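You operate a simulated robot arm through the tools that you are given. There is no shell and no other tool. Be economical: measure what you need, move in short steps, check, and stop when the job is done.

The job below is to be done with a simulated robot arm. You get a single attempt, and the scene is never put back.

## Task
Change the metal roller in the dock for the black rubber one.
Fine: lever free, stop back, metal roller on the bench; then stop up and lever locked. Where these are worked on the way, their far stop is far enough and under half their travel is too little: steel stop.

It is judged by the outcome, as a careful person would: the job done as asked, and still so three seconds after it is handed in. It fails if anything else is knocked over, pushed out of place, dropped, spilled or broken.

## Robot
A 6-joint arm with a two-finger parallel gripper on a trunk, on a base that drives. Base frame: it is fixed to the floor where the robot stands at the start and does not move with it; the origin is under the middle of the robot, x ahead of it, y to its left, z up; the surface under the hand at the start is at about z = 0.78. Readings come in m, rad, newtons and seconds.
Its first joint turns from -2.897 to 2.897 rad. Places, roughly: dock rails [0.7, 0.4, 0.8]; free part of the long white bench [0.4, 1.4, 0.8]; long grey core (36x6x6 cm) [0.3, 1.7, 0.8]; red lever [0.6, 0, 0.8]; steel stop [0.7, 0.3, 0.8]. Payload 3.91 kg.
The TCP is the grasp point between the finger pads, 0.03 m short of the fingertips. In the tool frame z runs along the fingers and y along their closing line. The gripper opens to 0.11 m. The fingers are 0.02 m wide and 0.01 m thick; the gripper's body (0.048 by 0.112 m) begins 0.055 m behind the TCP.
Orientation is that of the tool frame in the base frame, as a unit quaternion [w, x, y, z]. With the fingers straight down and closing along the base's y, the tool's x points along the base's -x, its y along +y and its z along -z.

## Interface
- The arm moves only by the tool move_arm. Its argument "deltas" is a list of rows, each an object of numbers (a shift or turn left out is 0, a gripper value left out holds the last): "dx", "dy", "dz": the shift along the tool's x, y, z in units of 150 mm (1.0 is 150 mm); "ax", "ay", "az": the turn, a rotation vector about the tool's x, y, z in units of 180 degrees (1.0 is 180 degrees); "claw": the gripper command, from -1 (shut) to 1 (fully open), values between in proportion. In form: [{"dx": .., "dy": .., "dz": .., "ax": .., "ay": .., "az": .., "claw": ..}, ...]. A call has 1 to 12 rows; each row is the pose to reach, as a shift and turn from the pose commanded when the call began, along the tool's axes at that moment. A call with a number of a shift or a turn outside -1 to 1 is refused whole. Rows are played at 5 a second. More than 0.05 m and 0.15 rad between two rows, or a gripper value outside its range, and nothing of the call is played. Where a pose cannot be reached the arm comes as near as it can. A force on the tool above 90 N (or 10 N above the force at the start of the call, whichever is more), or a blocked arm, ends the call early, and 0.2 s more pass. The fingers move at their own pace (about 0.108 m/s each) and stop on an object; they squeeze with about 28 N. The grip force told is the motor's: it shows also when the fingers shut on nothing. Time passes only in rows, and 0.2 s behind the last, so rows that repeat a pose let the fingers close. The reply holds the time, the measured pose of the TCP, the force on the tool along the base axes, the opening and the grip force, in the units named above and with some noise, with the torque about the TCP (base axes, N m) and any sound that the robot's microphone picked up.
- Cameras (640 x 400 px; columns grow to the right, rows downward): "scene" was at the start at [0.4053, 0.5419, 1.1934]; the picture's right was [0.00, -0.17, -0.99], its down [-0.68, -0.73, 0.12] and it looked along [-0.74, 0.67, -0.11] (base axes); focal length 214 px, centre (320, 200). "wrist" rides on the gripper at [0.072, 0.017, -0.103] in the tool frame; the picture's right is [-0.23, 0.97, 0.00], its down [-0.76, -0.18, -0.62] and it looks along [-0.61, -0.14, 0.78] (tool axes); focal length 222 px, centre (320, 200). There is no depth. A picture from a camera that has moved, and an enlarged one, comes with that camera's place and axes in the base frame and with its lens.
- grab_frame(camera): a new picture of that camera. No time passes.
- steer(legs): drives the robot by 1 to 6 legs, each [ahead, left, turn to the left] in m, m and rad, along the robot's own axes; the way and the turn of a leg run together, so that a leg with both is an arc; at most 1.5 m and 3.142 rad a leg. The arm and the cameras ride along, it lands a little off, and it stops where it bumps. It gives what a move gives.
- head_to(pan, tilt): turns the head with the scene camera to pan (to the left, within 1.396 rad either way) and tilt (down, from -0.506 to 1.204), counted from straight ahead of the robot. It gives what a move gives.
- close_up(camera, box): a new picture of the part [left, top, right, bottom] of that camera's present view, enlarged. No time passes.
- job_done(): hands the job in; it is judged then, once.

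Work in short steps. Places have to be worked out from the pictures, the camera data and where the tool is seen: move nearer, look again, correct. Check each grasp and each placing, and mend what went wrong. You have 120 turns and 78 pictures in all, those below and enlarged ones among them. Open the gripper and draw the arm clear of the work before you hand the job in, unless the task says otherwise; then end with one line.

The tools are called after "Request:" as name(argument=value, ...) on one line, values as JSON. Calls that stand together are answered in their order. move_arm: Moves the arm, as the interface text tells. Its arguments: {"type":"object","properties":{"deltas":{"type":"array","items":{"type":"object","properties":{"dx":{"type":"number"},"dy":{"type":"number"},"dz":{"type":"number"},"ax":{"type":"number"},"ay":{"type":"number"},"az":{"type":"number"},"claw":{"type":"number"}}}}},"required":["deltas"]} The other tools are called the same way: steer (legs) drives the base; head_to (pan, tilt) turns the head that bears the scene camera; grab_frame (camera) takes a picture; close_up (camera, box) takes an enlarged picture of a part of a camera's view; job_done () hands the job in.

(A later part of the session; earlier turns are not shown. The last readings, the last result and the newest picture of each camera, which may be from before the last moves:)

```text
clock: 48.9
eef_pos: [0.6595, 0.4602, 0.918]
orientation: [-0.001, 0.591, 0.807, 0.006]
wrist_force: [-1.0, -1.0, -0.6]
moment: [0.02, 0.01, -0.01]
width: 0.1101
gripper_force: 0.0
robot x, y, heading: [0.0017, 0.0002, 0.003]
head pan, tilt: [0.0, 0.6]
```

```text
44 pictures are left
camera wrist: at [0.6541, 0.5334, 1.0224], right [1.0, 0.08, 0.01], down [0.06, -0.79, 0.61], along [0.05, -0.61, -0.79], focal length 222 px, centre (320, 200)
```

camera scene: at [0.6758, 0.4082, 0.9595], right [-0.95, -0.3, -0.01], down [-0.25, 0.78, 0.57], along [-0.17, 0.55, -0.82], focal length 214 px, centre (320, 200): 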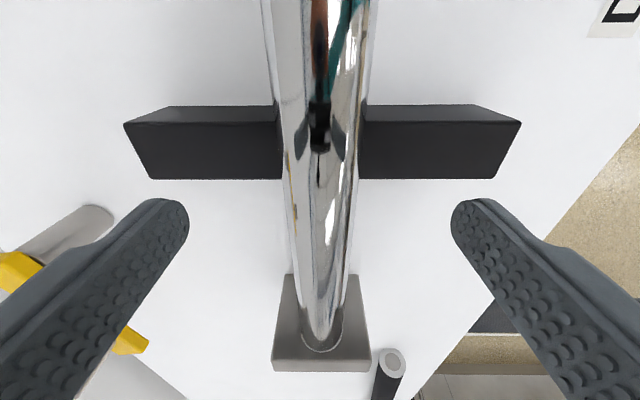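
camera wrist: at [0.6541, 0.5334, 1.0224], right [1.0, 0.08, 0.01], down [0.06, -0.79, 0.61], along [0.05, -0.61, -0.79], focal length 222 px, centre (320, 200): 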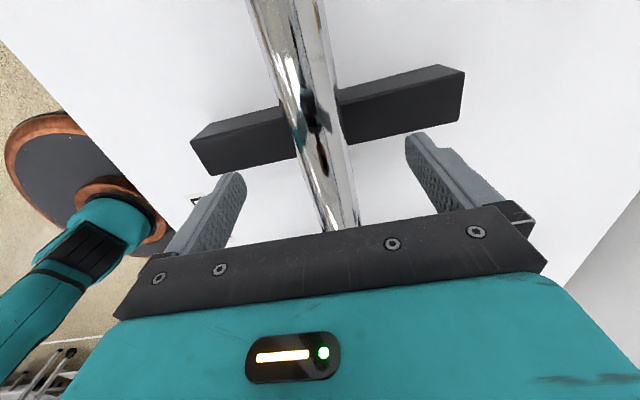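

The rail top comes out at z≈0.827 and the roller axis at about 0.847, with the roller centred between the fingers. I lower to TCP z 0.862, tips 5 mm above the rail, and close.

Request:
move_arm(deltas=[{"dz": 0.2}, {"dz": 0.37}, {"dz": 0.37}, {"dz": 0.37, "claw": -1}, {"dz": 0.37, "claw": -1}, {"dz": 0.37, "claw": -1}, {"dz": 0.37, "claw": -1}])

Request:
grab_frame(camera="scene")

```text
clock: 50.5
eef_pos: [0.6594, 0.4609, 0.8634]
orientation: [-0.001, 0.59, 0.807, 0.007]
wrist_force: [-1.2, -0.6, 0.3]
moment: [-0.02, 0.06, 0.01]
width: 0.0405
gripper_force: 28.1
robot x, y, heading: [0.0018, 0.002, 0.006]
head pan, tilt: [0.0, 0.6]
```

```text
43 pictures are left
camera scene: at [0.6763, 0.4086, 0.9045], right [-0.95, -0.3, -0.01], down [-0.25, 0.78, 0.57], along [-0.17, 0.55, -0.82], focal length 214 px, centre (320, 200)
```

scene: 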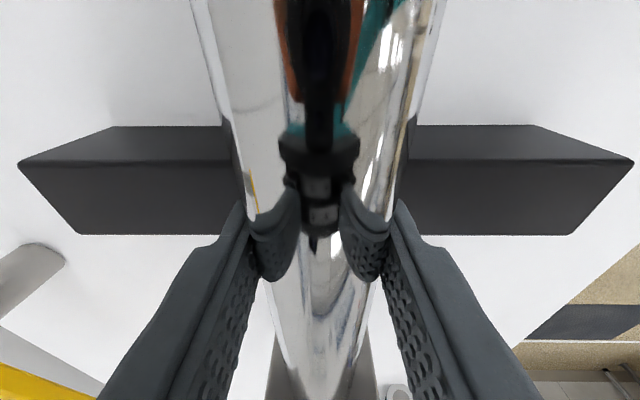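

The roller is gripped at 40.5 mm with no side load. I slide it 4 cm to the right off the boss, then lift a little.

Request:
move_arm(deltas=[{"dx": -0.09, "claw": -1}, {"dx": -0.18}, {"dx": -0.27}, {"dx": -0.27}])

Request:
move_arm(deltas=[{"dz": -0.15, "claw": -1}, {"dz": -0.3}, {"dz": -0.5}, {"dz": -0.5}])

Request:
grab_frame(camera="scene")

```text
clock: 51.5
eef_pos: [0.6736, 0.4233, 0.8621]
orientation: [-0.002, 0.59, 0.808, 0.007]
wrist_force: [-7.3, 19.0, -0.2]
moment: [0.12, 0.07, 0.01]
width: 0.0408
gripper_force: 27.8
robot x, y, heading: [0.0014, 0.0052, 0.008]
head pan, tilt: [0.0, 0.6]
```

```text
clock: 52.5
eef_pos: [0.6721, 0.4211, 0.9375]
orientation: [-0.002, 0.59, 0.807, 0.008]
wrist_force: [-0.9, -0.9, -4.1]
moment: [-0.09, -0.02, 0.0]
width: 0.0405
gripper_force: 28.2
robot x, y, heading: [0.0033, 0.0027, 0.007]
head pan, tilt: [0.0, 0.6]
```

```text
42 pictures are left
camera scene: at [0.6889, 0.3691, 0.9793], right [-0.95, -0.3, -0.01], down [-0.25, 0.78, 0.57], along [-0.17, 0.55, -0.82], focal length 214 px, centre (320, 200)
```

scene: 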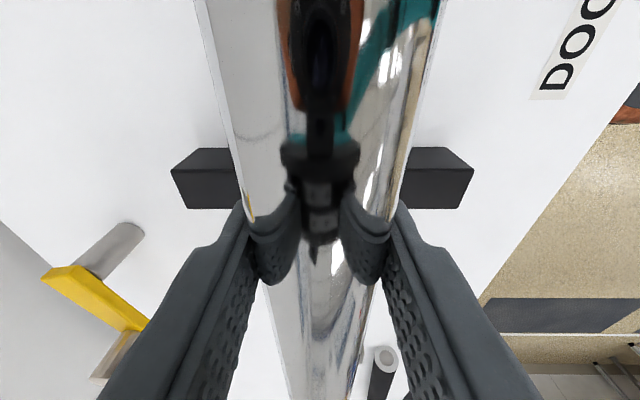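

The roller is off the dock and balanced, the gripper reading about 4 N. I raise it and drive 0.6 m along the bench's left, to lay it behind the rubber roller where the bench is clear.

Request:
move_arm(deltas=[{"dz": -0.25, "claw": -1}, {"dz": -0.5}, {"dz": -0.75}, {"dz": -0.8}])

Request:
steer(legs=[[-0.183, 0.571, 0.0]])

Request:
head_to(pan=0.0, tilt=0.3)

Request:
grab_frame(camera="scene")

Request:
grab_frame(camera="wrist")

```text
clock: 53.5
eef_pos: [0.6713, 0.4193, 1.0585]
orientation: [-0.002, 0.59, 0.807, 0.007]
wrist_force: [0.4, -0.8, -4.8]
moment: [-0.06, 0.0, 0.0]
width: 0.0405
gripper_force: 27.4
robot x, y, heading: [0.0014, -0.0014, 0.002]
head pan, tilt: [0.0, 0.6]
```

```text
clock: 56.9
eef_pos: [0.4828, 0.9902, 1.0589]
orientation: [-0.001, 0.589, 0.808, 0.007]
wrist_force: [-0.3, -0.2, -4.1]
moment: [-0.04, -0.01, -0.03]
width: 0.0405
gripper_force: 28.0
robot x, y, heading: [-0.1857, 0.5709, 0.006]
head pan, tilt: [0.0, 0.6]
```

```text
clock: 57.6
eef_pos: [0.4823, 0.9906, 1.0588]
orientation: [-0.002, 0.589, 0.808, 0.007]
wrist_force: [0.4, 0.5, -4.0]
moment: [-0.08, -0.05, 0.02]
width: 0.0403
gripper_force: 27.8
robot x, y, heading: [-0.1832, 0.5712, 0.01]
head pan, tilt: [0.0, 0.3]
```

```text
41 pictures are left
camera scene: at [0.5082, 0.9121, 1.0944], right [-0.95, -0.31, -0.01], down [-0.29, 0.91, 0.31], along [-0.09, 0.29, -0.95], focal length 214 px, centre (320, 200)
```

scene: 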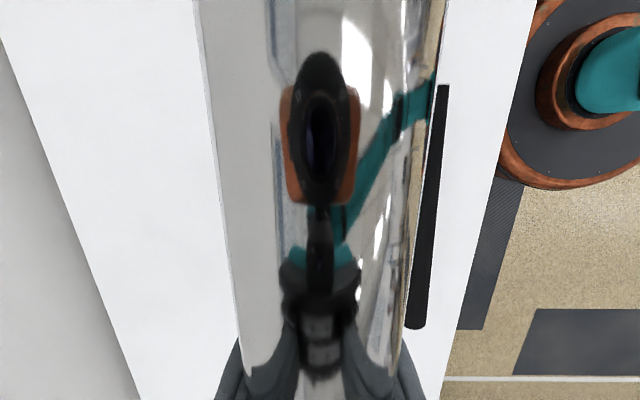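

```text
40 pictures are left
camera wrist: at [0.4778, 1.0633, 1.1626], right [1.0, 0.08, 0.01], down [0.06, -0.79, 0.61], along [0.05, -0.61, -0.79], focal length 222 px, centre (320, 200)
```

wrist: 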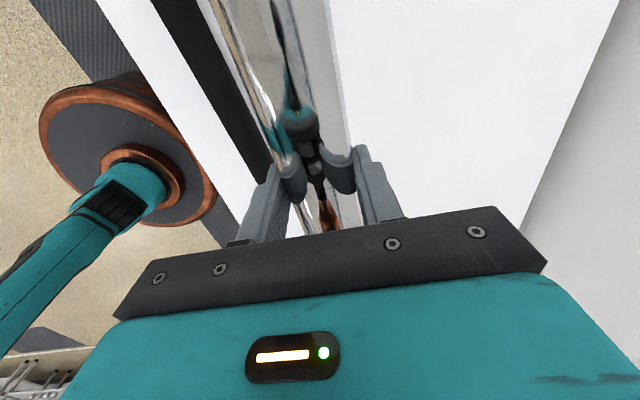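

The bench behind the rubber roller is clear. I shift 4 cm toward the back and lower the roller to just above the bench.

Request:
move_arm(deltas=[{"dy": 0.27, "claw": -1}, {"dy": 0.27, "dz": 0.3}, {"dy": 0.27, "dz": 0.6}, {"dy": 0.27, "dz": 0.9}, {"dy": 0.27, "dz": 1.0}])

Request:
move_arm(deltas=[{"dz": 0.2, "claw": -1}, {"dz": 0.4}, {"dz": 0.52}, {"dz": 0.52}])

Request:
grab_frame(camera="wrist")

```text
clock: 58.9
eef_pos: [0.5235, 1.0051, 0.909]
orientation: [-0.002, 0.589, 0.808, 0.006]
wrist_force: [-0.3, -0.4, -4.0]
moment: [-0.1, 0.03, 0.01]
width: 0.0405
gripper_force: 28.0
robot x, y, heading: [-0.1827, 0.569, 0.011]
head pan, tilt: [0.0, 0.3]
```

```text
clock: 59.9
eef_pos: [0.5235, 1.0058, 0.8308]
orientation: [-0.001, 0.589, 0.808, 0.007]
wrist_force: [0.3, 0.0, -3.8]
moment: [-0.09, -0.02, 0.02]
width: 0.0402
gripper_force: 27.9
robot x, y, heading: [-0.1824, 0.5689, 0.012]
head pan, tilt: [0.0, 0.3]
```

```text
39 pictures are left
camera wrist: at [0.517, 1.0783, 0.9358], right [1.0, 0.08, 0.01], down [0.06, -0.79, 0.61], along [0.05, -0.61, -0.79], focal length 222 px, centre (320, 200)
```

wrist: 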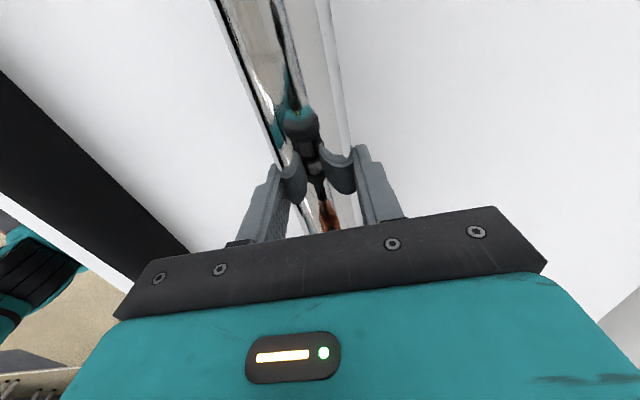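

Still clear of the bench at TCP z 0.831. I lower in 4 mm steps, watching the vertical force.

Request:
move_arm(deltas=[{"dz": 0.025, "claw": -1}, {"dz": 0.05}, {"dz": 0.05}])

Request:
move_arm(deltas=[{"dz": 0.02, "claw": -1}, {"dz": 0.04}, {"dz": 0.04}])

```text
clock: 60.6
eef_pos: [0.5228, 1.0051, 0.8244]
orientation: [-0.002, 0.589, 0.808, 0.007]
wrist_force: [0.5, 0.4, -3.4]
moment: [-0.11, -0.05, 0.03]
width: 0.0403
gripper_force: 28.4
robot x, y, heading: [-0.1889, 0.5689, 0.009]
head pan, tilt: [0.0, 0.3]
```

```text
clock: 61.5
eef_pos: [0.5228, 1.0056, 0.818]
orientation: [-0.002, 0.589, 0.808, 0.006]
wrist_force: [-0.1, 0.0, -4.0]
moment: [-0.05, -0.02, 0.04]
width: 0.0406
gripper_force: 28.2
robot x, y, heading: [-0.1854, 0.5678, 0.008]
head pan, tilt: [0.0, 0.3]
```

No contact yet, so I continue down in 3 mm steps.

Request:
move_arm(deltas=[{"dz": 0.02, "claw": -1}, {"dz": 0.02}])

Request:
move_arm(deltas=[{"dz": 0.02, "claw": -1}, {"dz": 0.02}])

```text
clock: 62.0
eef_pos: [0.5238, 1.0054, 0.8144]
orientation: [-0.002, 0.589, 0.808, 0.006]
wrist_force: [-1.1, 1.0, 0.1]
moment: [-0.78, -0.21, -0.03]
width: 0.0403
gripper_force: 27.8
robot x, y, heading: [-0.1828, 0.5699, 0.009]
head pan, tilt: [0.0, 0.3]
```

```text
clock: 62.6
eef_pos: [0.5228, 1.0054, 0.813]
orientation: [-0.001, 0.589, 0.808, 0.007]
wrist_force: [-2.2, 2.4, 10.5]
moment: [-0.52, 0.02, -0.04]
width: 0.0404
gripper_force: 28.4
robot x, y, heading: [-0.1815, 0.5686, 0.005]
head pan, tilt: [0.0, 0.3]
```

The roller touches the bench at TCP z 0.813. I open the gripper, rise straight up and check that the roller stays put.

Request:
move_arm(deltas=[{"claw": -0.1}, {"claw": 0.2}, {"claw": 0.5}, {"claw": 0.5}])

Request:
move_arm(deltas=[{"dz": -0.2, "claw": 0.5}, {"dz": -0.5}, {"dz": -0.8}, {"dz": -1.0}, {"dz": -1.0}])

Request:
head_to(pan=0.4, tilt=0.2)

Request:
grab_frame(camera="scene")

```text
clock: 63.6
eef_pos: [0.5233, 1.0051, 0.811]
orientation: [-0.002, 0.589, 0.808, 0.006]
wrist_force: [0.3, 0.4, -0.3]
moment: [0.0, 0.02, -0.02]
width: 0.0821
gripper_force: 0.1
robot x, y, heading: [-0.1841, 0.5701, 0.011]
head pan, tilt: [0.0, 0.3]
```

```text
clock: 64.8
eef_pos: [0.5233, 1.0039, 0.962]
orientation: [-0.002, 0.589, 0.808, 0.006]
wrist_force: [-0.2, 0.3, 0.6]
moment: [0.0, -0.02, -0.02]
width: 0.0824
gripper_force: 0.2
robot x, y, heading: [-0.1875, 0.5674, 0.011]
head pan, tilt: [0.0, 0.3]
```

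```text
clock: 65.7
eef_pos: [0.5223, 1.0045, 0.9616]
orientation: [-0.001, 0.589, 0.808, 0.007]
wrist_force: [0.5, -0.7, -0.3]
moment: [-0.03, 0.01, 0.0]
width: 0.0825
gripper_force: 0.0
robot x, y, heading: [-0.1853, 0.5678, 0.011]
head pan, tilt: [0.4, 0.201]
```

```text
38 pictures are left
camera scene: at [0.5846, 0.9277, 1.0051], right [-0.88, -0.28, -0.4], down [-0.37, 0.91, 0.19], along [0.31, 0.32, -0.9], focal length 214 px, centre (320, 200)
```

scene: 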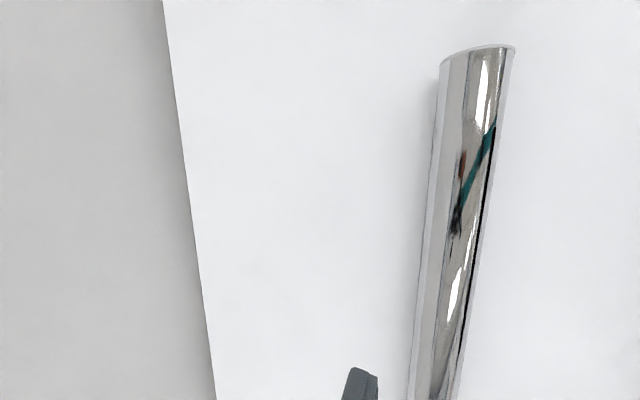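

The metal roller rests on the bench. I move 0.15 m toward the robot over the rubber roller and look.

Request:
move_arm(deltas=[{"dy": -0.3, "dz": -0.1, "claw": 1}, {"dy": -0.6, "dz": -0.2}, {"dy": -0.9, "dz": -0.3}, {"dy": -1.0, "dz": -0.4}, {"dy": -1.0, "dz": -0.4}])

Request:
head_to(pan=0.0, tilt=0.3)

Request:
grab_frame(camera="scene")

Request:
grab_frame(camera="wrist")

```text
clock: 66.9
eef_pos: [0.3783, 0.9576, 1.0199]
orientation: [-0.001, 0.588, 0.808, 0.006]
wrist_force: [-0.1, -1.2, -0.4]
moment: [-0.04, 0.03, -0.01]
width: 0.1099
gripper_force: 0.0
robot x, y, heading: [-0.1856, 0.5697, 0.012]
head pan, tilt: [0.4, 0.201]
```

```text
clock: 67.8
eef_pos: [0.3783, 0.957, 1.0208]
orientation: [-0.001, 0.589, 0.808, 0.006]
wrist_force: [1.2, -0.4, -0.3]
moment: [0.01, 0.02, -0.02]
width: 0.11
gripper_force: 0.0
robot x, y, heading: [-0.1855, 0.5723, 0.01]
head pan, tilt: [0.0, 0.3]
```

```text
37 pictures are left
camera scene: at [0.4036, 0.879, 1.057], right [-0.95, -0.31, -0.01], down [-0.29, 0.91, 0.31], along [-0.08, 0.29, -0.95], focal length 214 px, centre (320, 200)
```

scene: 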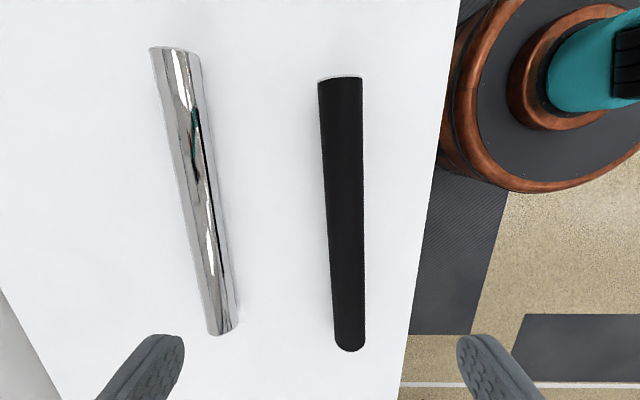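

```text
36 pictures are left
camera wrist: at [0.373, 1.0302, 1.1252], right [1.0, 0.08, 0.01], down [0.06, -0.79, 0.61], along [0.05, -0.61, -0.79], focal length 222 px, centre (320, 200)
```

wrist: 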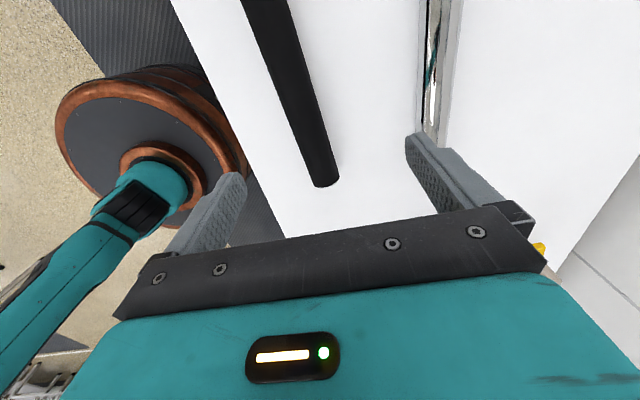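

Rubber roller: ends near (0.403,0.820) and (0.27,1.157), centre (0.337,0.988), yawed about 4° more than the tool. I align with it and come down partway.

Request:
move_arm(deltas=[{"dx": 0.14, "dy": -0.1, "az": -0.011}, {"dx": 0.28, "dy": -0.197, "az": -0.022}, {"dx": 0.28, "dy": -0.197, "az": -0.022, "dz": 0.3}, {"dx": 0.28, "dy": -0.197, "az": -0.022, "dz": 0.6}, {"dx": 0.28, "dy": -0.197, "az": -0.022, "dz": 0.8}, {"dx": 0.28, "dy": -0.197, "az": -0.022, "dz": 0.8}])

Request:
grab_frame(camera="scene")

Request:
grab_frame(camera="wrist")

```text
clock: 69.2
eef_pos: [0.3391, 0.9909, 0.9002]
orientation: [0.0, 0.561, 0.828, 0.007]
wrist_force: [-0.7, 0.6, -0.9]
moment: [0.03, -0.02, 0.03]
width: 0.11
gripper_force: 0.1
robot x, y, heading: [-0.1845, 0.5683, 0.016]
head pan, tilt: [0.0, 0.3]
```

```text
35 pictures are left
camera scene: at [0.3694, 0.9138, 0.9364], right [-0.93, -0.37, -0.01], down [-0.36, 0.88, 0.3], along [-0.1, 0.29, -0.95], focal length 214 px, centre (320, 200)
```

scene: 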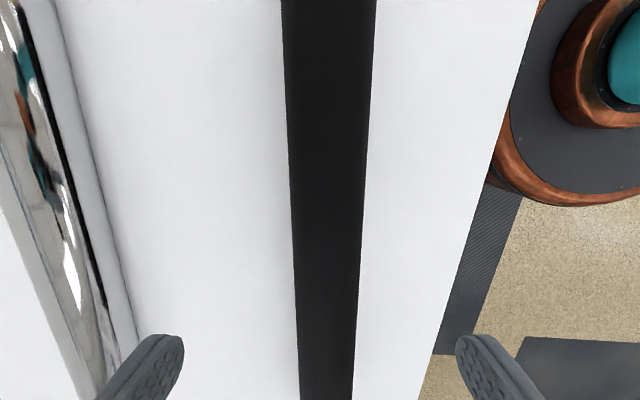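

```text
34 pictures are left
camera wrist: at [0.3285, 1.0626, 1.0044], right [0.99, 0.15, 0.01], down [0.11, -0.78, 0.61], along [0.1, -0.61, -0.79], focal length 222 px, centre (320, 200)
```

wrist: 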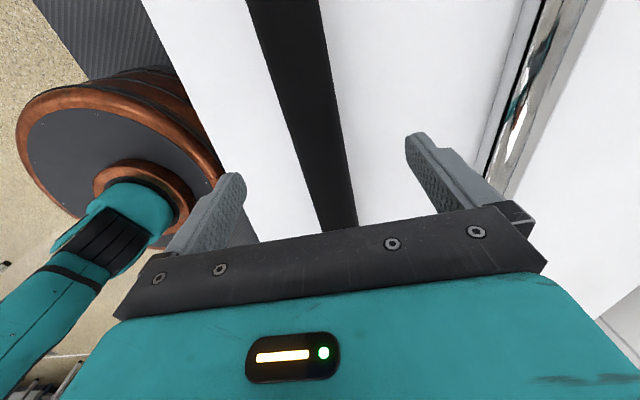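

The roller is now parallel, 5 mm toward −n. I correct, lower to z≈0.816 and close.

Request:
move_arm(deltas=[{"dy": -0.034}, {"dy": -0.034, "dz": 0.25}, {"dy": -0.034, "dz": 0.5}, {"dy": -0.034, "dz": 0.555}, {"dy": -0.034, "dz": 0.555, "claw": -1}, {"dy": -0.034, "dz": 0.555, "claw": -1}, {"dy": -0.034, "dz": 0.555, "claw": -1}, {"dy": -0.034, "dz": 0.555, "claw": -1}])

Request:
move_arm(deltas=[{"dz": -0.1, "claw": -1}, {"dz": -0.3}, {"dz": -0.5}, {"dz": -0.5}])

Request:
grab_frame(camera="scene")

```text
clock: 71.0
eef_pos: [0.3351, 0.9888, 0.8172]
orientation: [0.0, 0.562, 0.827, 0.007]
wrist_force: [4.0, 0.6, 2.0]
moment: [0.11, -0.08, 0.18]
width: 0.044
gripper_force: 28.0
robot x, y, heading: [-0.1851, 0.5653, 0.012]
head pan, tilt: [0.0, 0.3]
```

```text
clock: 72.0
eef_pos: [0.334, 0.9881, 0.892]
orientation: [0.0, 0.561, 0.828, 0.006]
wrist_force: [-0.5, -0.6, -5.5]
moment: [-0.02, -0.01, -0.02]
width: 0.0441
gripper_force: 27.8
robot x, y, heading: [-0.1852, 0.5743, 0.014]
head pan, tilt: [0.0, 0.3]
```

```text
33 pictures are left
camera scene: at [0.3652, 0.911, 0.9277], right [-0.93, -0.37, -0.01], down [-0.36, 0.88, 0.3], along [-0.1, 0.29, -0.95], focal length 214 px, centre (320, 200)
```

scene: 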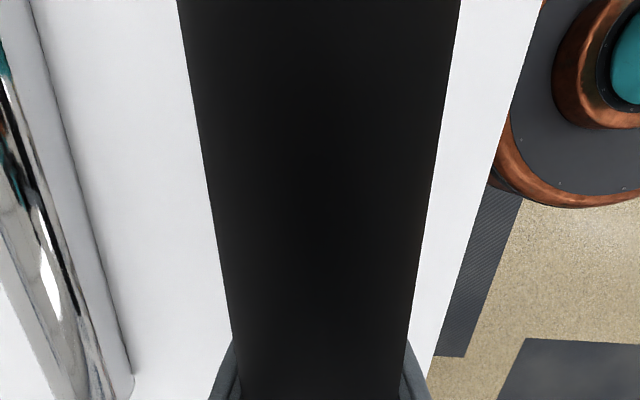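

The rubber roller (44 mm) is held and balanced. I raise it, drive back along the bench, and restore the dock yaw.

Request:
move_arm(deltas=[{"dz": -0.25, "az": 0.011, "claw": -1}, {"dz": -0.5, "az": 0.022}, {"dz": -0.75, "az": 0.022}, {"dz": -1.0, "az": 0.022}, {"dz": -1.0, "az": 0.022}])

Request:
steer(legs=[[0.179, -0.572, -0.01]])

Request:
head_to(pan=-0.5, tilt=0.0)

Request:
grab_frame(camera="wrist")

```text
clock: 73.2
eef_pos: [0.3341, 0.9866, 1.0423]
orientation: [-0.001, 0.589, 0.808, 0.006]
wrist_force: [-0.5, 0.7, -4.2]
moment: [0.01, 0.01, 0.0]
width: 0.0443
gripper_force: 28.1
robot x, y, heading: [-0.1832, 0.5721, 0.011]
head pan, tilt: [0.0, 0.3]
```

```text
clock: 76.6
eef_pos: [0.5193, 0.4068, 1.0421]
orientation: [-0.001, 0.593, 0.805, 0.007]
wrist_force: [-0.1, 0.0, -5.1]
moment: [-0.01, 0.01, 0.01]
width: 0.0441
gripper_force: 27.2
robot x, y, heading: [-0.0044, -0.0012, 0.002]
head pan, tilt: [0.0, 0.3]
```

```text
clock: 77.5
eef_pos: [0.5209, 0.4055, 1.0417]
orientation: [-0.002, 0.593, 0.805, 0.007]
wrist_force: [0.0, 1.1, -4.5]
moment: [-0.02, 0.03, -0.02]
width: 0.0441
gripper_force: 28.1
robot x, y, heading: [0.0005, -0.0051, -0.002]
head pan, tilt: [-0.499, 0.0]
```

```text
32 pictures are left
camera wrist: at [0.5145, 0.4787, 1.1461], right [1.0, 0.07, 0.01], down [0.05, -0.79, 0.61], along [0.05, -0.61, -0.79], focal length 222 px, centre (320, 200)
```

wrist: 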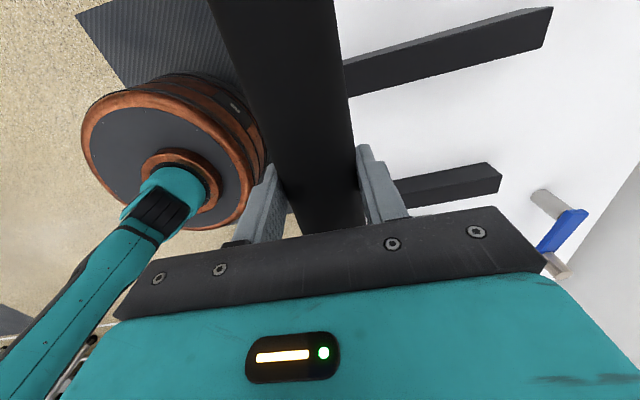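

I move over the dock axis, 3–4 cm right of the seated position, with a tiny yaw correction.

Request:
move_arm(deltas=[{"dx": -0.03, "dy": 0.3, "az": -0.0024, "claw": -1}, {"dx": -0.06, "dy": 0.6, "az": -0.0024}, {"dx": -0.08, "dy": 0.9, "az": -0.0024}, {"dx": -0.08, "dy": 0.988, "az": -0.0024}, {"dx": -0.08, "dy": 0.988, "az": -0.0024}])

Request:
head_to(pan=-0.9, tilt=0.5)

Request:
grab_frame(camera="scene")

Request:
grab_frame(camera="wrist")

```text
clock: 78.7
eef_pos: [0.6646, 0.4388, 1.0433]
orientation: [-0.001, 0.59, 0.807, 0.006]
wrist_force: [0.1, -0.2, -4.3]
moment: [-0.04, 0.01, 0.0]
width: 0.0441
gripper_force: 27.8
robot x, y, heading: [-0.0007, -0.0061, 0.0]
head pan, tilt: [-0.499, 0.0]
```

```text
clock: 79.7
eef_pos: [0.6649, 0.4398, 1.0431]
orientation: [-0.001, 0.59, 0.808, 0.007]
wrist_force: [-0.3, 0.7, -4.4]
moment: [-0.04, 0.0, -0.01]
width: 0.0442
gripper_force: 28.0
robot x, y, heading: [-0.0058, -0.0045, -0.0]
head pan, tilt: [-0.901, 0.499]
```

```text
31 pictures are left
camera scene: at [0.6146, 0.3557, 1.1155], right [-0.6, -0.2, 0.78], down [0.09, 0.95, 0.31], along [-0.8, 0.25, -0.55], focal length 214 px, centre (320, 200)
```

scene: 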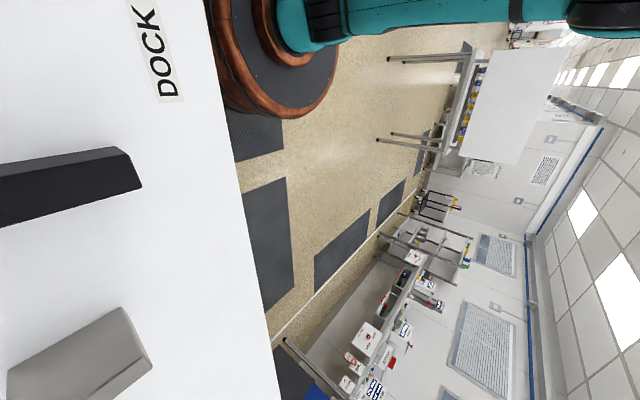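

```text
30 pictures are left
camera wrist: at [0.658, 0.5117, 1.1472], right [1.0, 0.08, 0.01], down [0.06, -0.79, 0.61], along [0.05, -0.61, -0.79], focal length 222 px, centre (320, 200)
```

wrist: 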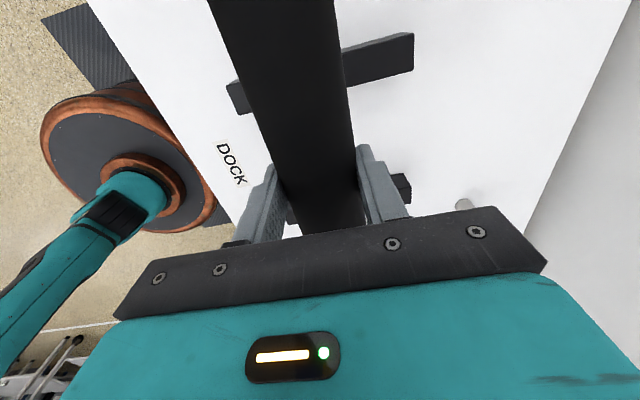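

I lower to z≈0.90 and check the left end against the fixed block.

Request:
move_arm(deltas=[{"dy": 0.007, "dz": 0.3, "claw": -1}, {"dy": 0.007, "dz": 0.6}, {"dy": 0.007, "dz": 0.9}, {"dy": 0.007, "dz": 0.95}, {"dy": 0.007, "dz": 0.95}])

Request:
head_to(pan=0.8, tilt=0.6)

Request:
grab_frame(camera="scene")

```text
clock: 80.9
eef_pos: [0.6652, 0.4405, 0.9011]
orientation: [-0.002, 0.591, 0.807, 0.006]
wrist_force: [0.0, -0.2, -4.9]
moment: [0.02, -0.01, 0.0]
width: 0.0444
gripper_force: 28.0
robot x, y, heading: [-0.0039, -0.0033, -0.005]
head pan, tilt: [-0.901, 0.499]
```

```text
clock: 82.6
eef_pos: [0.6654, 0.4401, 0.901]
orientation: [-0.002, 0.591, 0.807, 0.007]
wrist_force: [-0.2, 1.4, -4.6]
moment: [0.0, -0.01, 0.01]
width: 0.0443
gripper_force: 28.0
robot x, y, heading: [-0.0031, -0.0057, 0.004]
head pan, tilt: [0.799, 0.6]
```

```text
29 pictures are left
camera scene: at [0.7428, 0.4074, 0.9688], right [-0.66, -0.2, -0.72], down [-0.64, 0.66, 0.4], along [0.39, 0.73, -0.56], focal length 214 px, centre (320, 200)
```

scene: 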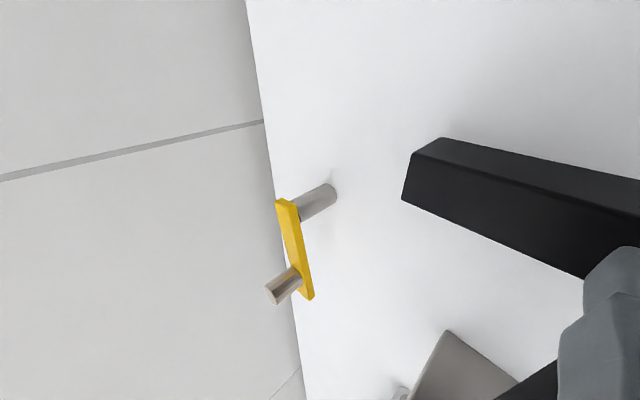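

That view shows no conflict. I lower slowly until the roller rests on the rails, expected at TCP z≈0.867.

Request:
move_arm(deltas=[{"dz": 0.1, "claw": -1}, {"dz": 0.18}, {"dz": 0.18}])

Request:
move_arm(deltas=[{"dz": 0.02, "claw": -1}, {"dz": 0.04}, {"dz": 0.04}])

```text
clock: 83.4
eef_pos: [0.6675, 0.4421, 0.8753]
orientation: [-0.002, 0.589, 0.808, 0.006]
wrist_force: [0.3, 0.2, -4.3]
moment: [-0.04, -0.03, 0.01]
width: 0.044
gripper_force: 28.4
robot x, y, heading: [-0.0028, -0.0055, 0.003]
head pan, tilt: [0.799, 0.6]
```

```text
clock: 84.2
eef_pos: [0.6666, 0.4419, 0.8685]
orientation: [-0.001, 0.59, 0.807, 0.006]
wrist_force: [-0.6, 0.1, -4.5]
moment: [0.01, 0.03, -0.01]
width: 0.0441
gripper_force: 27.8
robot x, y, heading: [-0.0055, -0.0066, 0.002]
head pan, tilt: [0.799, 0.6]
```

Still hanging free at 0.8685, so I keep lowering in 2 mm steps.

Request:
move_arm(deltas=[{"dz": 0.015, "claw": -1}, {"dz": 0.015}])

Request:
move_arm(deltas=[{"dz": 0.015, "claw": -1}, {"dz": 0.015}])

Request:
head_to(pan=0.0, tilt=0.6)

Request:
grab_frame(camera="scene")

```text
clock: 84.8
eef_pos: [0.6667, 0.4405, 0.8668]
orientation: [-0.001, 0.59, 0.807, 0.008]
wrist_force: [0.9, 1.1, 6.8]
moment: [0.04, 0.1, -0.04]
width: 0.0439
gripper_force: 27.7
robot x, y, heading: [-0.0012, -0.0056, -0.001]
head pan, tilt: [0.799, 0.6]
```

```text
clock: 85.4
eef_pos: [0.6674, 0.4407, 0.8666]
orientation: [-0.001, 0.59, 0.807, 0.009]
wrist_force: [10.8, 7.2, 40.5]
moment: [0.25, -0.05, -0.06]
width: 0.0444
gripper_force: 28.6
robot x, y, heading: [-0.0042, -0.0058, 0.003]
head pan, tilt: [0.799, 0.6]
```

```text
clock: 86.5
eef_pos: [0.6661, 0.4412, 0.8645]
orientation: [-0.002, 0.59, 0.807, 0.007]
wrist_force: [9.6, 5.7, 40.5]
moment: [0.12, 0.01, -0.04]
width: 0.0441
gripper_force: 28.3
robot x, y, heading: [-0.0062, -0.0038, 0.0]
head pan, tilt: [0.0, 0.6]
```

```text
28 pictures are left
camera scene: at [0.6827, 0.3881, 0.906], right [-0.95, -0.3, -0.01], down [-0.26, 0.78, 0.57], along [-0.17, 0.55, -0.82], focal length 214 px, centre (320, 200)
```

scene: 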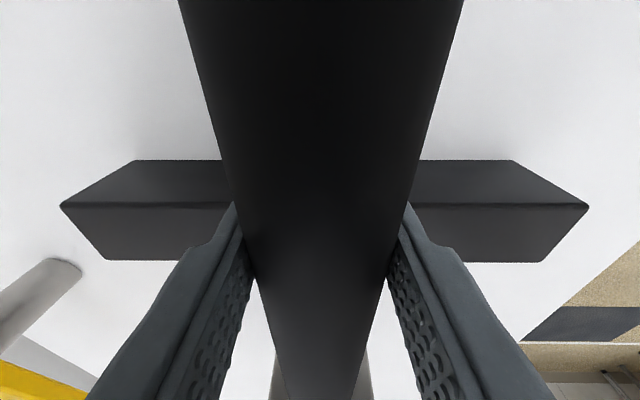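

The roller sits on the rails. I ease the down force and slide it left toward the fixed block's boss.

Request:
move_arm(deltas=[{"dz": -0.015, "dy": 0.005, "claw": -1}, {"dx": 0.05, "dz": -0.015, "dy": 0.005}, {"dx": 0.1, "dz": -0.015, "dy": 0.005}, {"dx": 0.15, "dz": -0.015, "dy": 0.005}, {"dx": 0.2, "dz": -0.015, "dy": 0.005}, {"dx": 0.2, "dz": -0.015, "dy": 0.005}])

Request:
move_arm(deltas=[{"dx": 0.03, "claw": -1}, {"dx": 0.06}, {"dx": 0.09}, {"dx": 0.09}])

```text
clock: 87.9
eef_pos: [0.6598, 0.4679, 0.8651]
orientation: [-0.002, 0.59, 0.807, 0.006]
wrist_force: [5.9, -24.7, -5.3]
moment: [-0.98, -0.19, 0.65]
width: 0.0443
gripper_force: 27.9
robot x, y, heading: [-0.0061, -0.0073, 0.005]
head pan, tilt: [0.0, 0.6]
```

```text
clock: 88.9
eef_pos: [0.6558, 0.4818, 0.8673]
orientation: [-0.001, 0.59, 0.807, 0.007]
wrist_force: [14.6, -38.4, 2.0]
moment: [-0.55, -0.2, 0.2]
width: 0.0442
gripper_force: 28.0
robot x, y, heading: [-0.0009, -0.0056, 0.001]
head pan, tilt: [0.0, 0.6]
```

The reaction rose to about 40 N, so it is likely seated against the fixed block. I release, rise and inspect both ends.

Request:
move_arm(deltas=[{"dx": -0.02, "claw": -0.1}, {"dx": -0.02, "claw": 0.2}, {"dx": -0.02, "claw": 0.6}, {"dx": -0.02, "claw": 1}, {"dx": -0.02, "dz": -0.3}, {"dx": -0.02, "dz": -0.6}, {"dx": -0.02, "dz": -0.9}, {"dx": -0.02, "dz": -1.0}])

Request:
grab_frame(camera="scene")

Request:
grab_frame(camera="wrist")

```text
clock: 90.7
eef_pos: [0.6552, 0.4773, 1.0169]
orientation: [-0.002, 0.589, 0.808, 0.006]
wrist_force: [0.6, 0.2, 0.4]
moment: [-0.01, 0.0, 0.02]
width: 0.1098
gripper_force: 0.1
robot x, y, heading: [-0.0036, -0.0062, 0.002]
head pan, tilt: [0.0, 0.6]
```

```text
27 pictures are left
camera scene: at [0.6709, 0.426, 1.0573], right [-0.95, -0.3, -0.01], down [-0.25, 0.78, 0.57], along [-0.17, 0.55, -0.82], focal length 214 px, centre (320, 200)
```

scene: 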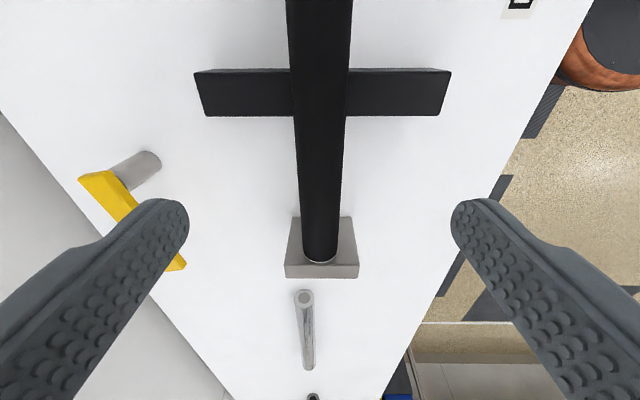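

```text
26 pictures are left
camera wrist: at [0.649, 0.5512, 1.1201], right [1.0, 0.08, 0.01], down [0.06, -0.79, 0.61], along [0.05, -0.61, -0.79], focal length 222 px, centre (320, 200)
```

wrist: 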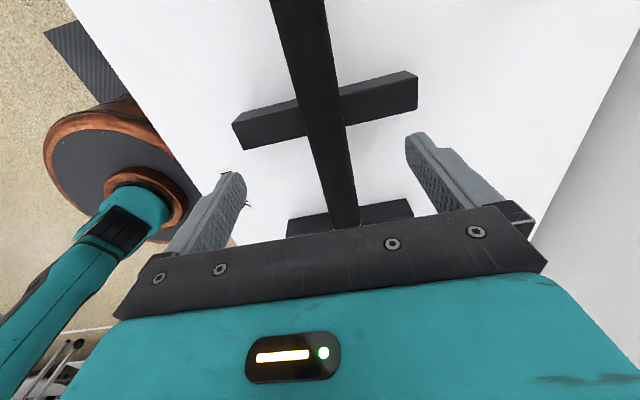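

The rubber roller looks seated, and the metal one rests on the bench beyond. I zoom on the left end to check for a gap.

Request:
close_up(camera="scene", box=[270, 190, 370, 290])

```text
4.00 times, centred on (320, 240) of scene
camera zoom: at [0.6709, 0.426, 1.0573], right [-0.95, -0.3, -0.01], down [-0.25, 0.78, 0.57], along [-0.17, 0.55, -0.82], focal length 858 px, centre (320, 40)
```

zoom: 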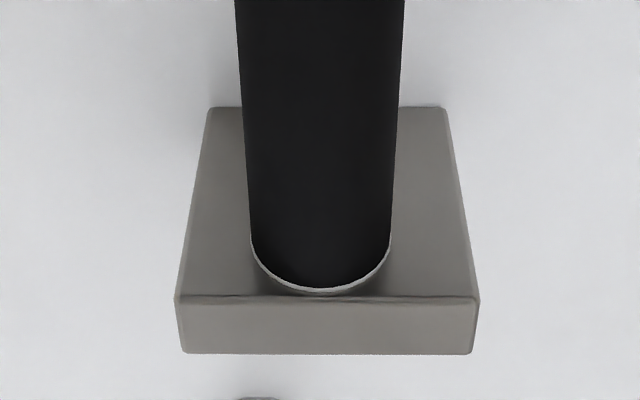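

It is seated with no gap. Now I go back to the stop's peg at about (0.829,-0.058), moving along the dock axis.

Request:
move_arm(deltas=[{"dx": -0.3, "claw": 0.3}, {"dx": -0.6}, {"dx": -0.9}, {"dx": -0.94}])

Request:
move_arm(deltas=[{"dx": -0.3}, {"dx": -0.6}, {"dx": -0.9}, {"dx": -0.94}])

Request:
move_arm(deltas=[{"dx": -0.3}, {"dx": -0.6}, {"dx": -0.9}, {"dx": -0.94}])

Request:
move_arm(deltas=[{"dx": -0.3}, {"dx": -0.6}, {"dx": -0.9}, {"dx": -0.94}, {"dx": -0.94}])

Request:
grab_frame(camera="scene")

```text
clock: 91.7
eef_pos: [0.698, 0.342, 1.0152]
orientation: [-0.002, 0.589, 0.808, 0.007]
wrist_force: [-0.4, 0.4, -0.2]
moment: [0.0, 0.0, -0.03]
width: 0.0713
gripper_force: 0.1
robot x, y, heading: [-0.0024, -0.0078, 0.002]
head pan, tilt: [0.0, 0.6]
```

```text
clock: 92.7
eef_pos: [0.7395, 0.209, 1.0131]
orientation: [-0.002, 0.589, 0.808, 0.006]
wrist_force: [0.8, 0.0, 0.1]
moment: [-0.01, -0.02, -0.02]
width: 0.0714
gripper_force: 0.2
robot x, y, heading: [-0.0028, -0.0064, 0.005]
head pan, tilt: [0.0, 0.6]
```

```text
clock: 93.7
eef_pos: [0.7829, 0.0754, 1.0106]
orientation: [-0.002, 0.589, 0.808, 0.007]
wrist_force: [0.8, 0.1, 0.2]
moment: [-0.03, 0.01, 0.01]
width: 0.0716
gripper_force: 0.0
robot x, y, heading: [-0.0026, -0.0098, 0.004]
head pan, tilt: [0.0, 0.6]
```

```text
clock: 94.9
eef_pos: [0.8264, -0.0609, 1.0102]
orientation: [-0.001, 0.589, 0.808, 0.006]
wrist_force: [-0.8, 0.4, -0.3]
moment: [0.02, -0.02, -0.02]
width: 0.0716
gripper_force: 0.1
robot x, y, heading: [-0.0013, -0.0054, -0.001]
head pan, tilt: [0.0, 0.6]
```

```text
24 pictures are left
camera scene: at [0.8424, -0.1126, 1.051], right [-0.95, -0.3, -0.01], down [-0.25, 0.78, 0.57], along [-0.17, 0.55, -0.82], focal length 214 px, centre (320, 200)
```

scene: 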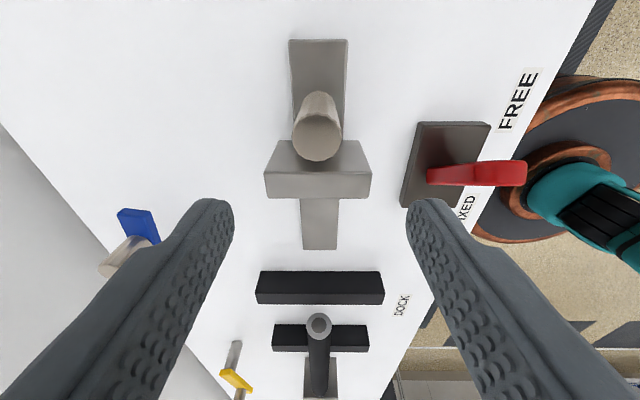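

The peg top is at (0.829,-0.061), nearly centred. I lower and grip it.

Request:
move_arm(deltas=[{"dy": 0.017, "dz": 0.3}, {"dy": 0.017, "dz": 0.6}, {"dy": 0.017, "dz": 0.85}, {"dy": 0.017, "dz": 0.85, "claw": -1}, {"dy": 0.017, "dz": 0.85, "claw": -1}, {"dy": 0.017, "dz": 0.85, "claw": -1}])

Request:
grab_frame(camera="scene")

```text
clock: 96.3
eef_pos: [0.8291, -0.0573, 0.8833]
orientation: [-0.001, 0.59, 0.807, 0.006]
wrist_force: [-17.2, -3.2, 1.6]
moment: [-0.61, 1.76, 0.01]
width: 0.0362
gripper_force: 44.6
robot x, y, heading: [-0.0035, -0.0073, 0.003]
head pan, tilt: [0.0, 0.6]
```

```text
23 pictures are left
camera scene: at [0.8449, -0.109, 0.9241], right [-0.95, -0.3, -0.01], down [-0.25, 0.78, 0.57], along [-0.17, 0.55, -0.82], focal length 214 px, centre (320, 200)
```

scene: 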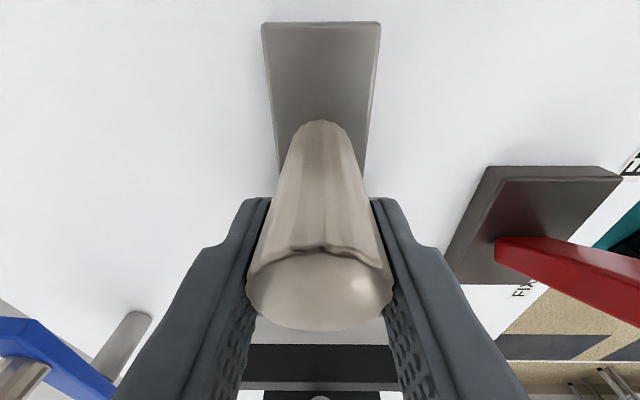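

The peg is gripped. I slide the stop left toward the roller in stages, watching the side load.

Request:
move_arm(deltas=[{"dx": 0.1, "dy": -0.006, "claw": -1}, {"dx": 0.2, "dy": -0.006}, {"dx": 0.3, "dy": -0.006}, {"dx": 0.4, "dy": -0.006}, {"dx": 0.5, "dy": -0.006}, {"dx": 0.5, "dy": -0.006}])

```text
clock: 97.7
eef_pos: [0.8049, 0.0143, 0.8829]
orientation: [-0.002, 0.589, 0.808, 0.006]
wrist_force: [-15.6, -9.1, -9.6]
moment: [-1.06, 1.4, 0.38]
width: 0.0363
gripper_force: 44.9
robot x, y, heading: [-0.0039, -0.0028, 0.002]
head pan, tilt: [0.0, 0.6]
```

It moves smoothly with a small load, so I go on.

Request:
move_arm(deltas=[{"dx": 0.1, "dy": -0.006, "claw": -1}, {"dx": 0.2, "dy": -0.006}, {"dx": 0.3, "dy": -0.008}, {"dx": 0.4, "dy": -0.008}, {"dx": 0.5, "dy": -0.01}, {"dx": 0.5, "dy": -0.01}])

Request:
move_arm(deltas=[{"dx": 0.1, "dy": -0.004, "claw": -1}, {"dx": 0.2, "dy": -0.004}, {"dx": 0.3, "dy": -0.006}, {"dx": 0.4, "dy": -0.008}, {"dx": 0.4, "dy": -0.008}])

Request:
grab_frame(camera="scene")

```text
clock: 99.1
eef_pos: [0.7822, 0.0856, 0.8823]
orientation: [-0.002, 0.588, 0.809, 0.006]
wrist_force: [16.3, 2.4, -11.9]
moment: [-0.08, 1.47, 0.21]
width: 0.0359
gripper_force: 44.8
robot x, y, heading: [-0.0064, -0.0058, -0.003]
head pan, tilt: [0.0, 0.6]
```

```text
clock: 100.3
eef_pos: [0.7637, 0.1435, 0.8832]
orientation: [-0.002, 0.589, 0.808, 0.006]
wrist_force: [41.8, 11.7, -21.3]
moment: [-0.48, 1.04, 0.42]
width: 0.0362
gripper_force: 45.1
robot x, y, heading: [-0.0047, -0.0072, 0.001]
head pan, tilt: [0.0, 0.6]
```

```text
22 pictures are left
camera scene: at [0.7798, 0.0907, 0.9242], right [-0.95, -0.31, -0.01], down [-0.25, 0.78, 0.57], along [-0.17, 0.55, -0.82], focal length 214 px, centre (320, 200)
```

scene: 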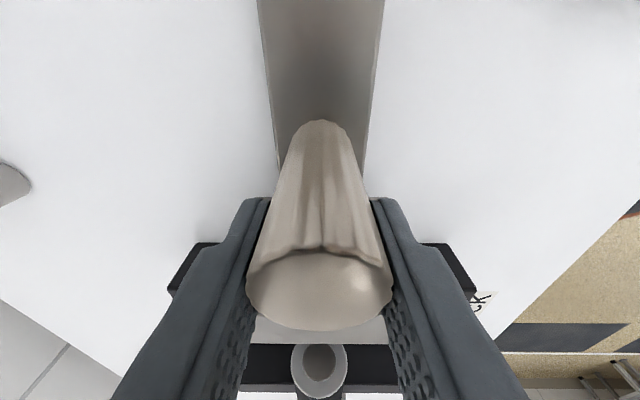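

The side load is 43 N toward +n, so I correct and continue close to the roller end.

Request:
move_arm(deltas=[{"dx": 0.05, "dy": 0.012, "claw": -1}, {"dx": 0.15, "dy": 0.013}, {"dx": 0.25, "dy": 0.013}, {"dx": 0.35, "dy": 0.013}, {"dx": 0.45, "dy": 0.013}, {"dx": 0.45, "dy": 0.013}])

Request:
move_arm(deltas=[{"dx": 0.05, "claw": -1}, {"dx": 0.1}, {"dx": 0.15}, {"dx": 0.2}, {"dx": 0.25}, {"dx": 0.25}])

Request:
grab_frame(camera="scene")

```text
clock: 101.7
eef_pos: [0.7429, 0.2066, 0.8838]
orientation: [-0.002, 0.589, 0.808, 0.006]
wrist_force: [-8.4, -4.2, -33.2]
moment: [-0.34, 1.35, 0.17]
width: 0.0359
gripper_force: 44.5
robot x, y, heading: [-0.0043, -0.0036, 0.007]
head pan, tilt: [0.0, 0.6]
```

```text
clock: 103.1
eef_pos: [0.7325, 0.2391, 0.8855]
orientation: [-0.002, 0.59, 0.808, 0.006]
wrist_force: [-31.2, -27.6, -27.8]
moment: [-0.75, 1.33, 0.17]
width: 0.0364
gripper_force: 45.4
robot x, y, heading: [-0.0041, -0.008, 0.001]
head pan, tilt: [0.0, 0.6]
```

```text
21 pictures are left
camera scene: at [0.7481, 0.1883, 0.9274], right [-0.95, -0.3, -0.01], down [-0.25, 0.78, 0.57], along [-0.17, 0.55, -0.82], focal length 214 px, centre (320, 200)
```

scene: 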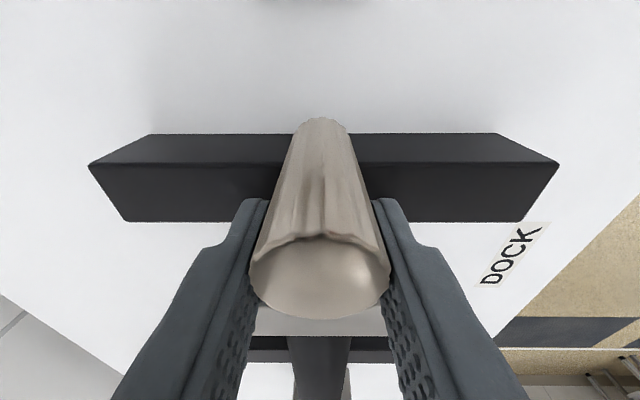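

The stop is about at its start position, with resistance building. I push slightly further to make sure it bears on the roller.

Request:
move_arm(deltas=[{"dx": 0.03, "dy": -0.01, "claw": -1}, {"dx": 0.06, "dy": -0.01}, {"dx": 0.09, "dy": -0.01}, {"dx": 0.09, "dy": -0.01}])

Request:
grab_frame(camera="scene")

```text
clock: 104.1
eef_pos: [0.7268, 0.2574, 0.8872]
orientation: [-0.001, 0.589, 0.808, 0.009]
wrist_force: [3.5, 5.9, 12.6]
moment: [-0.29, -1.92, -0.98]
width: 0.0222
gripper_force: 45.0
robot x, y, heading: [0.0012, -0.0078, 0.005]
head pan, tilt: [0.0, 0.6]
```

```text
20 pictures are left
camera scene: at [0.7424, 0.2061, 0.9289], right [-0.95, -0.31, -0.01], down [-0.26, 0.78, 0.57], along [-0.17, 0.55, -0.82], focal length 214 px, centre (320, 200)
```

scene: 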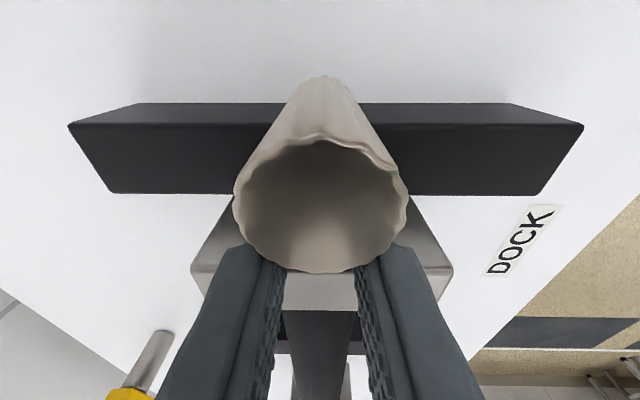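

The fingers slid past the peg, so the stop is against its end. I open slightly, rise and check whether the stop bears on the roller.

Request:
move_arm(deltas=[{"claw": -0.3}, {"dz": -0.2, "claw": -0.3}, {"dz": -0.5}, {"dz": -0.8}, {"dz": -0.8, "claw": 1}])

Request:
head_to(pan=0.0, tilt=0.2)

Request:
grab_frame(camera="scene")

Request:
close_up(camera="wrist", box=[220, 0, 420, 200])

```text
clock: 105.3
eef_pos: [0.727, 0.2542, 1.0068]
orientation: [-0.002, 0.591, 0.807, 0.008]
wrist_force: [-0.7, 0.5, -0.2]
moment: [0.01, -0.03, 0.0]
width: 0.11
gripper_force: 0.1
robot x, y, heading: [-0.0057, -0.0064, 0.003]
head pan, tilt: [0.0, 0.6]
```

```text
clock: 106.2
eef_pos: [0.7251, 0.2542, 1.0061]
orientation: [-0.002, 0.589, 0.808, 0.006]
wrist_force: [-0.2, -0.3, 0.8]
moment: [0.01, 0.02, 0.01]
width: 0.11
gripper_force: 0.0
robot x, y, heading: [-0.0012, -0.0041, 0.006]
head pan, tilt: [0.0, 0.201]
```

```text
19 pictures are left
camera scene: at [0.7536, 0.1666, 1.042], right [-0.95, -0.3, -0.01], down [-0.3, 0.93, 0.21], along [-0.06, 0.2, -0.98], focal length 214 px, centre (320, 200)
```

scene: 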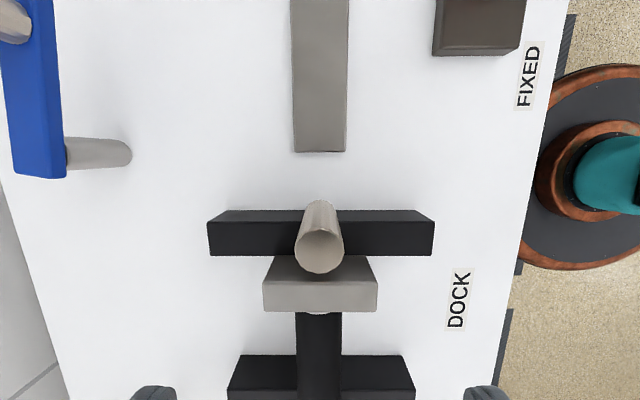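

```text
2.00 times, centred on (320, 100) of wrist
camera zoom: at [0.7204, 0.3267, 1.11], right [1.0, 0.08, 0.01], down [0.06, -0.79, 0.61], along [0.05, -0.61, -0.79], focal length 444 px, centre (320, 400)
```

zoom: 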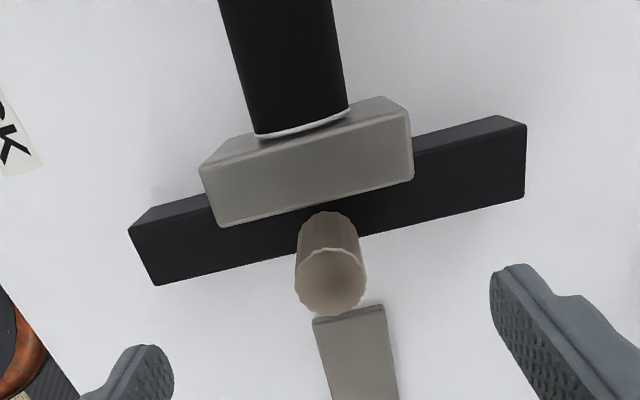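

The stop stands against the roller's end. I zoom on the joint for any gap.

Request:
close_up(camera="scene", box=[260, 240, 380, 360])

```text
3.33 times, centred on (320, 300) of scene
camera zoom: at [0.7536, 0.1666, 1.042], right [-0.95, -0.3, -0.01], down [-0.3, 0.93, 0.21], along [-0.06, 0.2, -0.98], focal length 715 px, centre (320, -133)
```

zoom: 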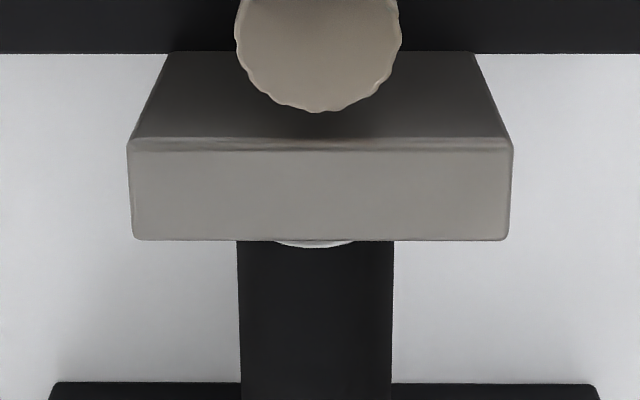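

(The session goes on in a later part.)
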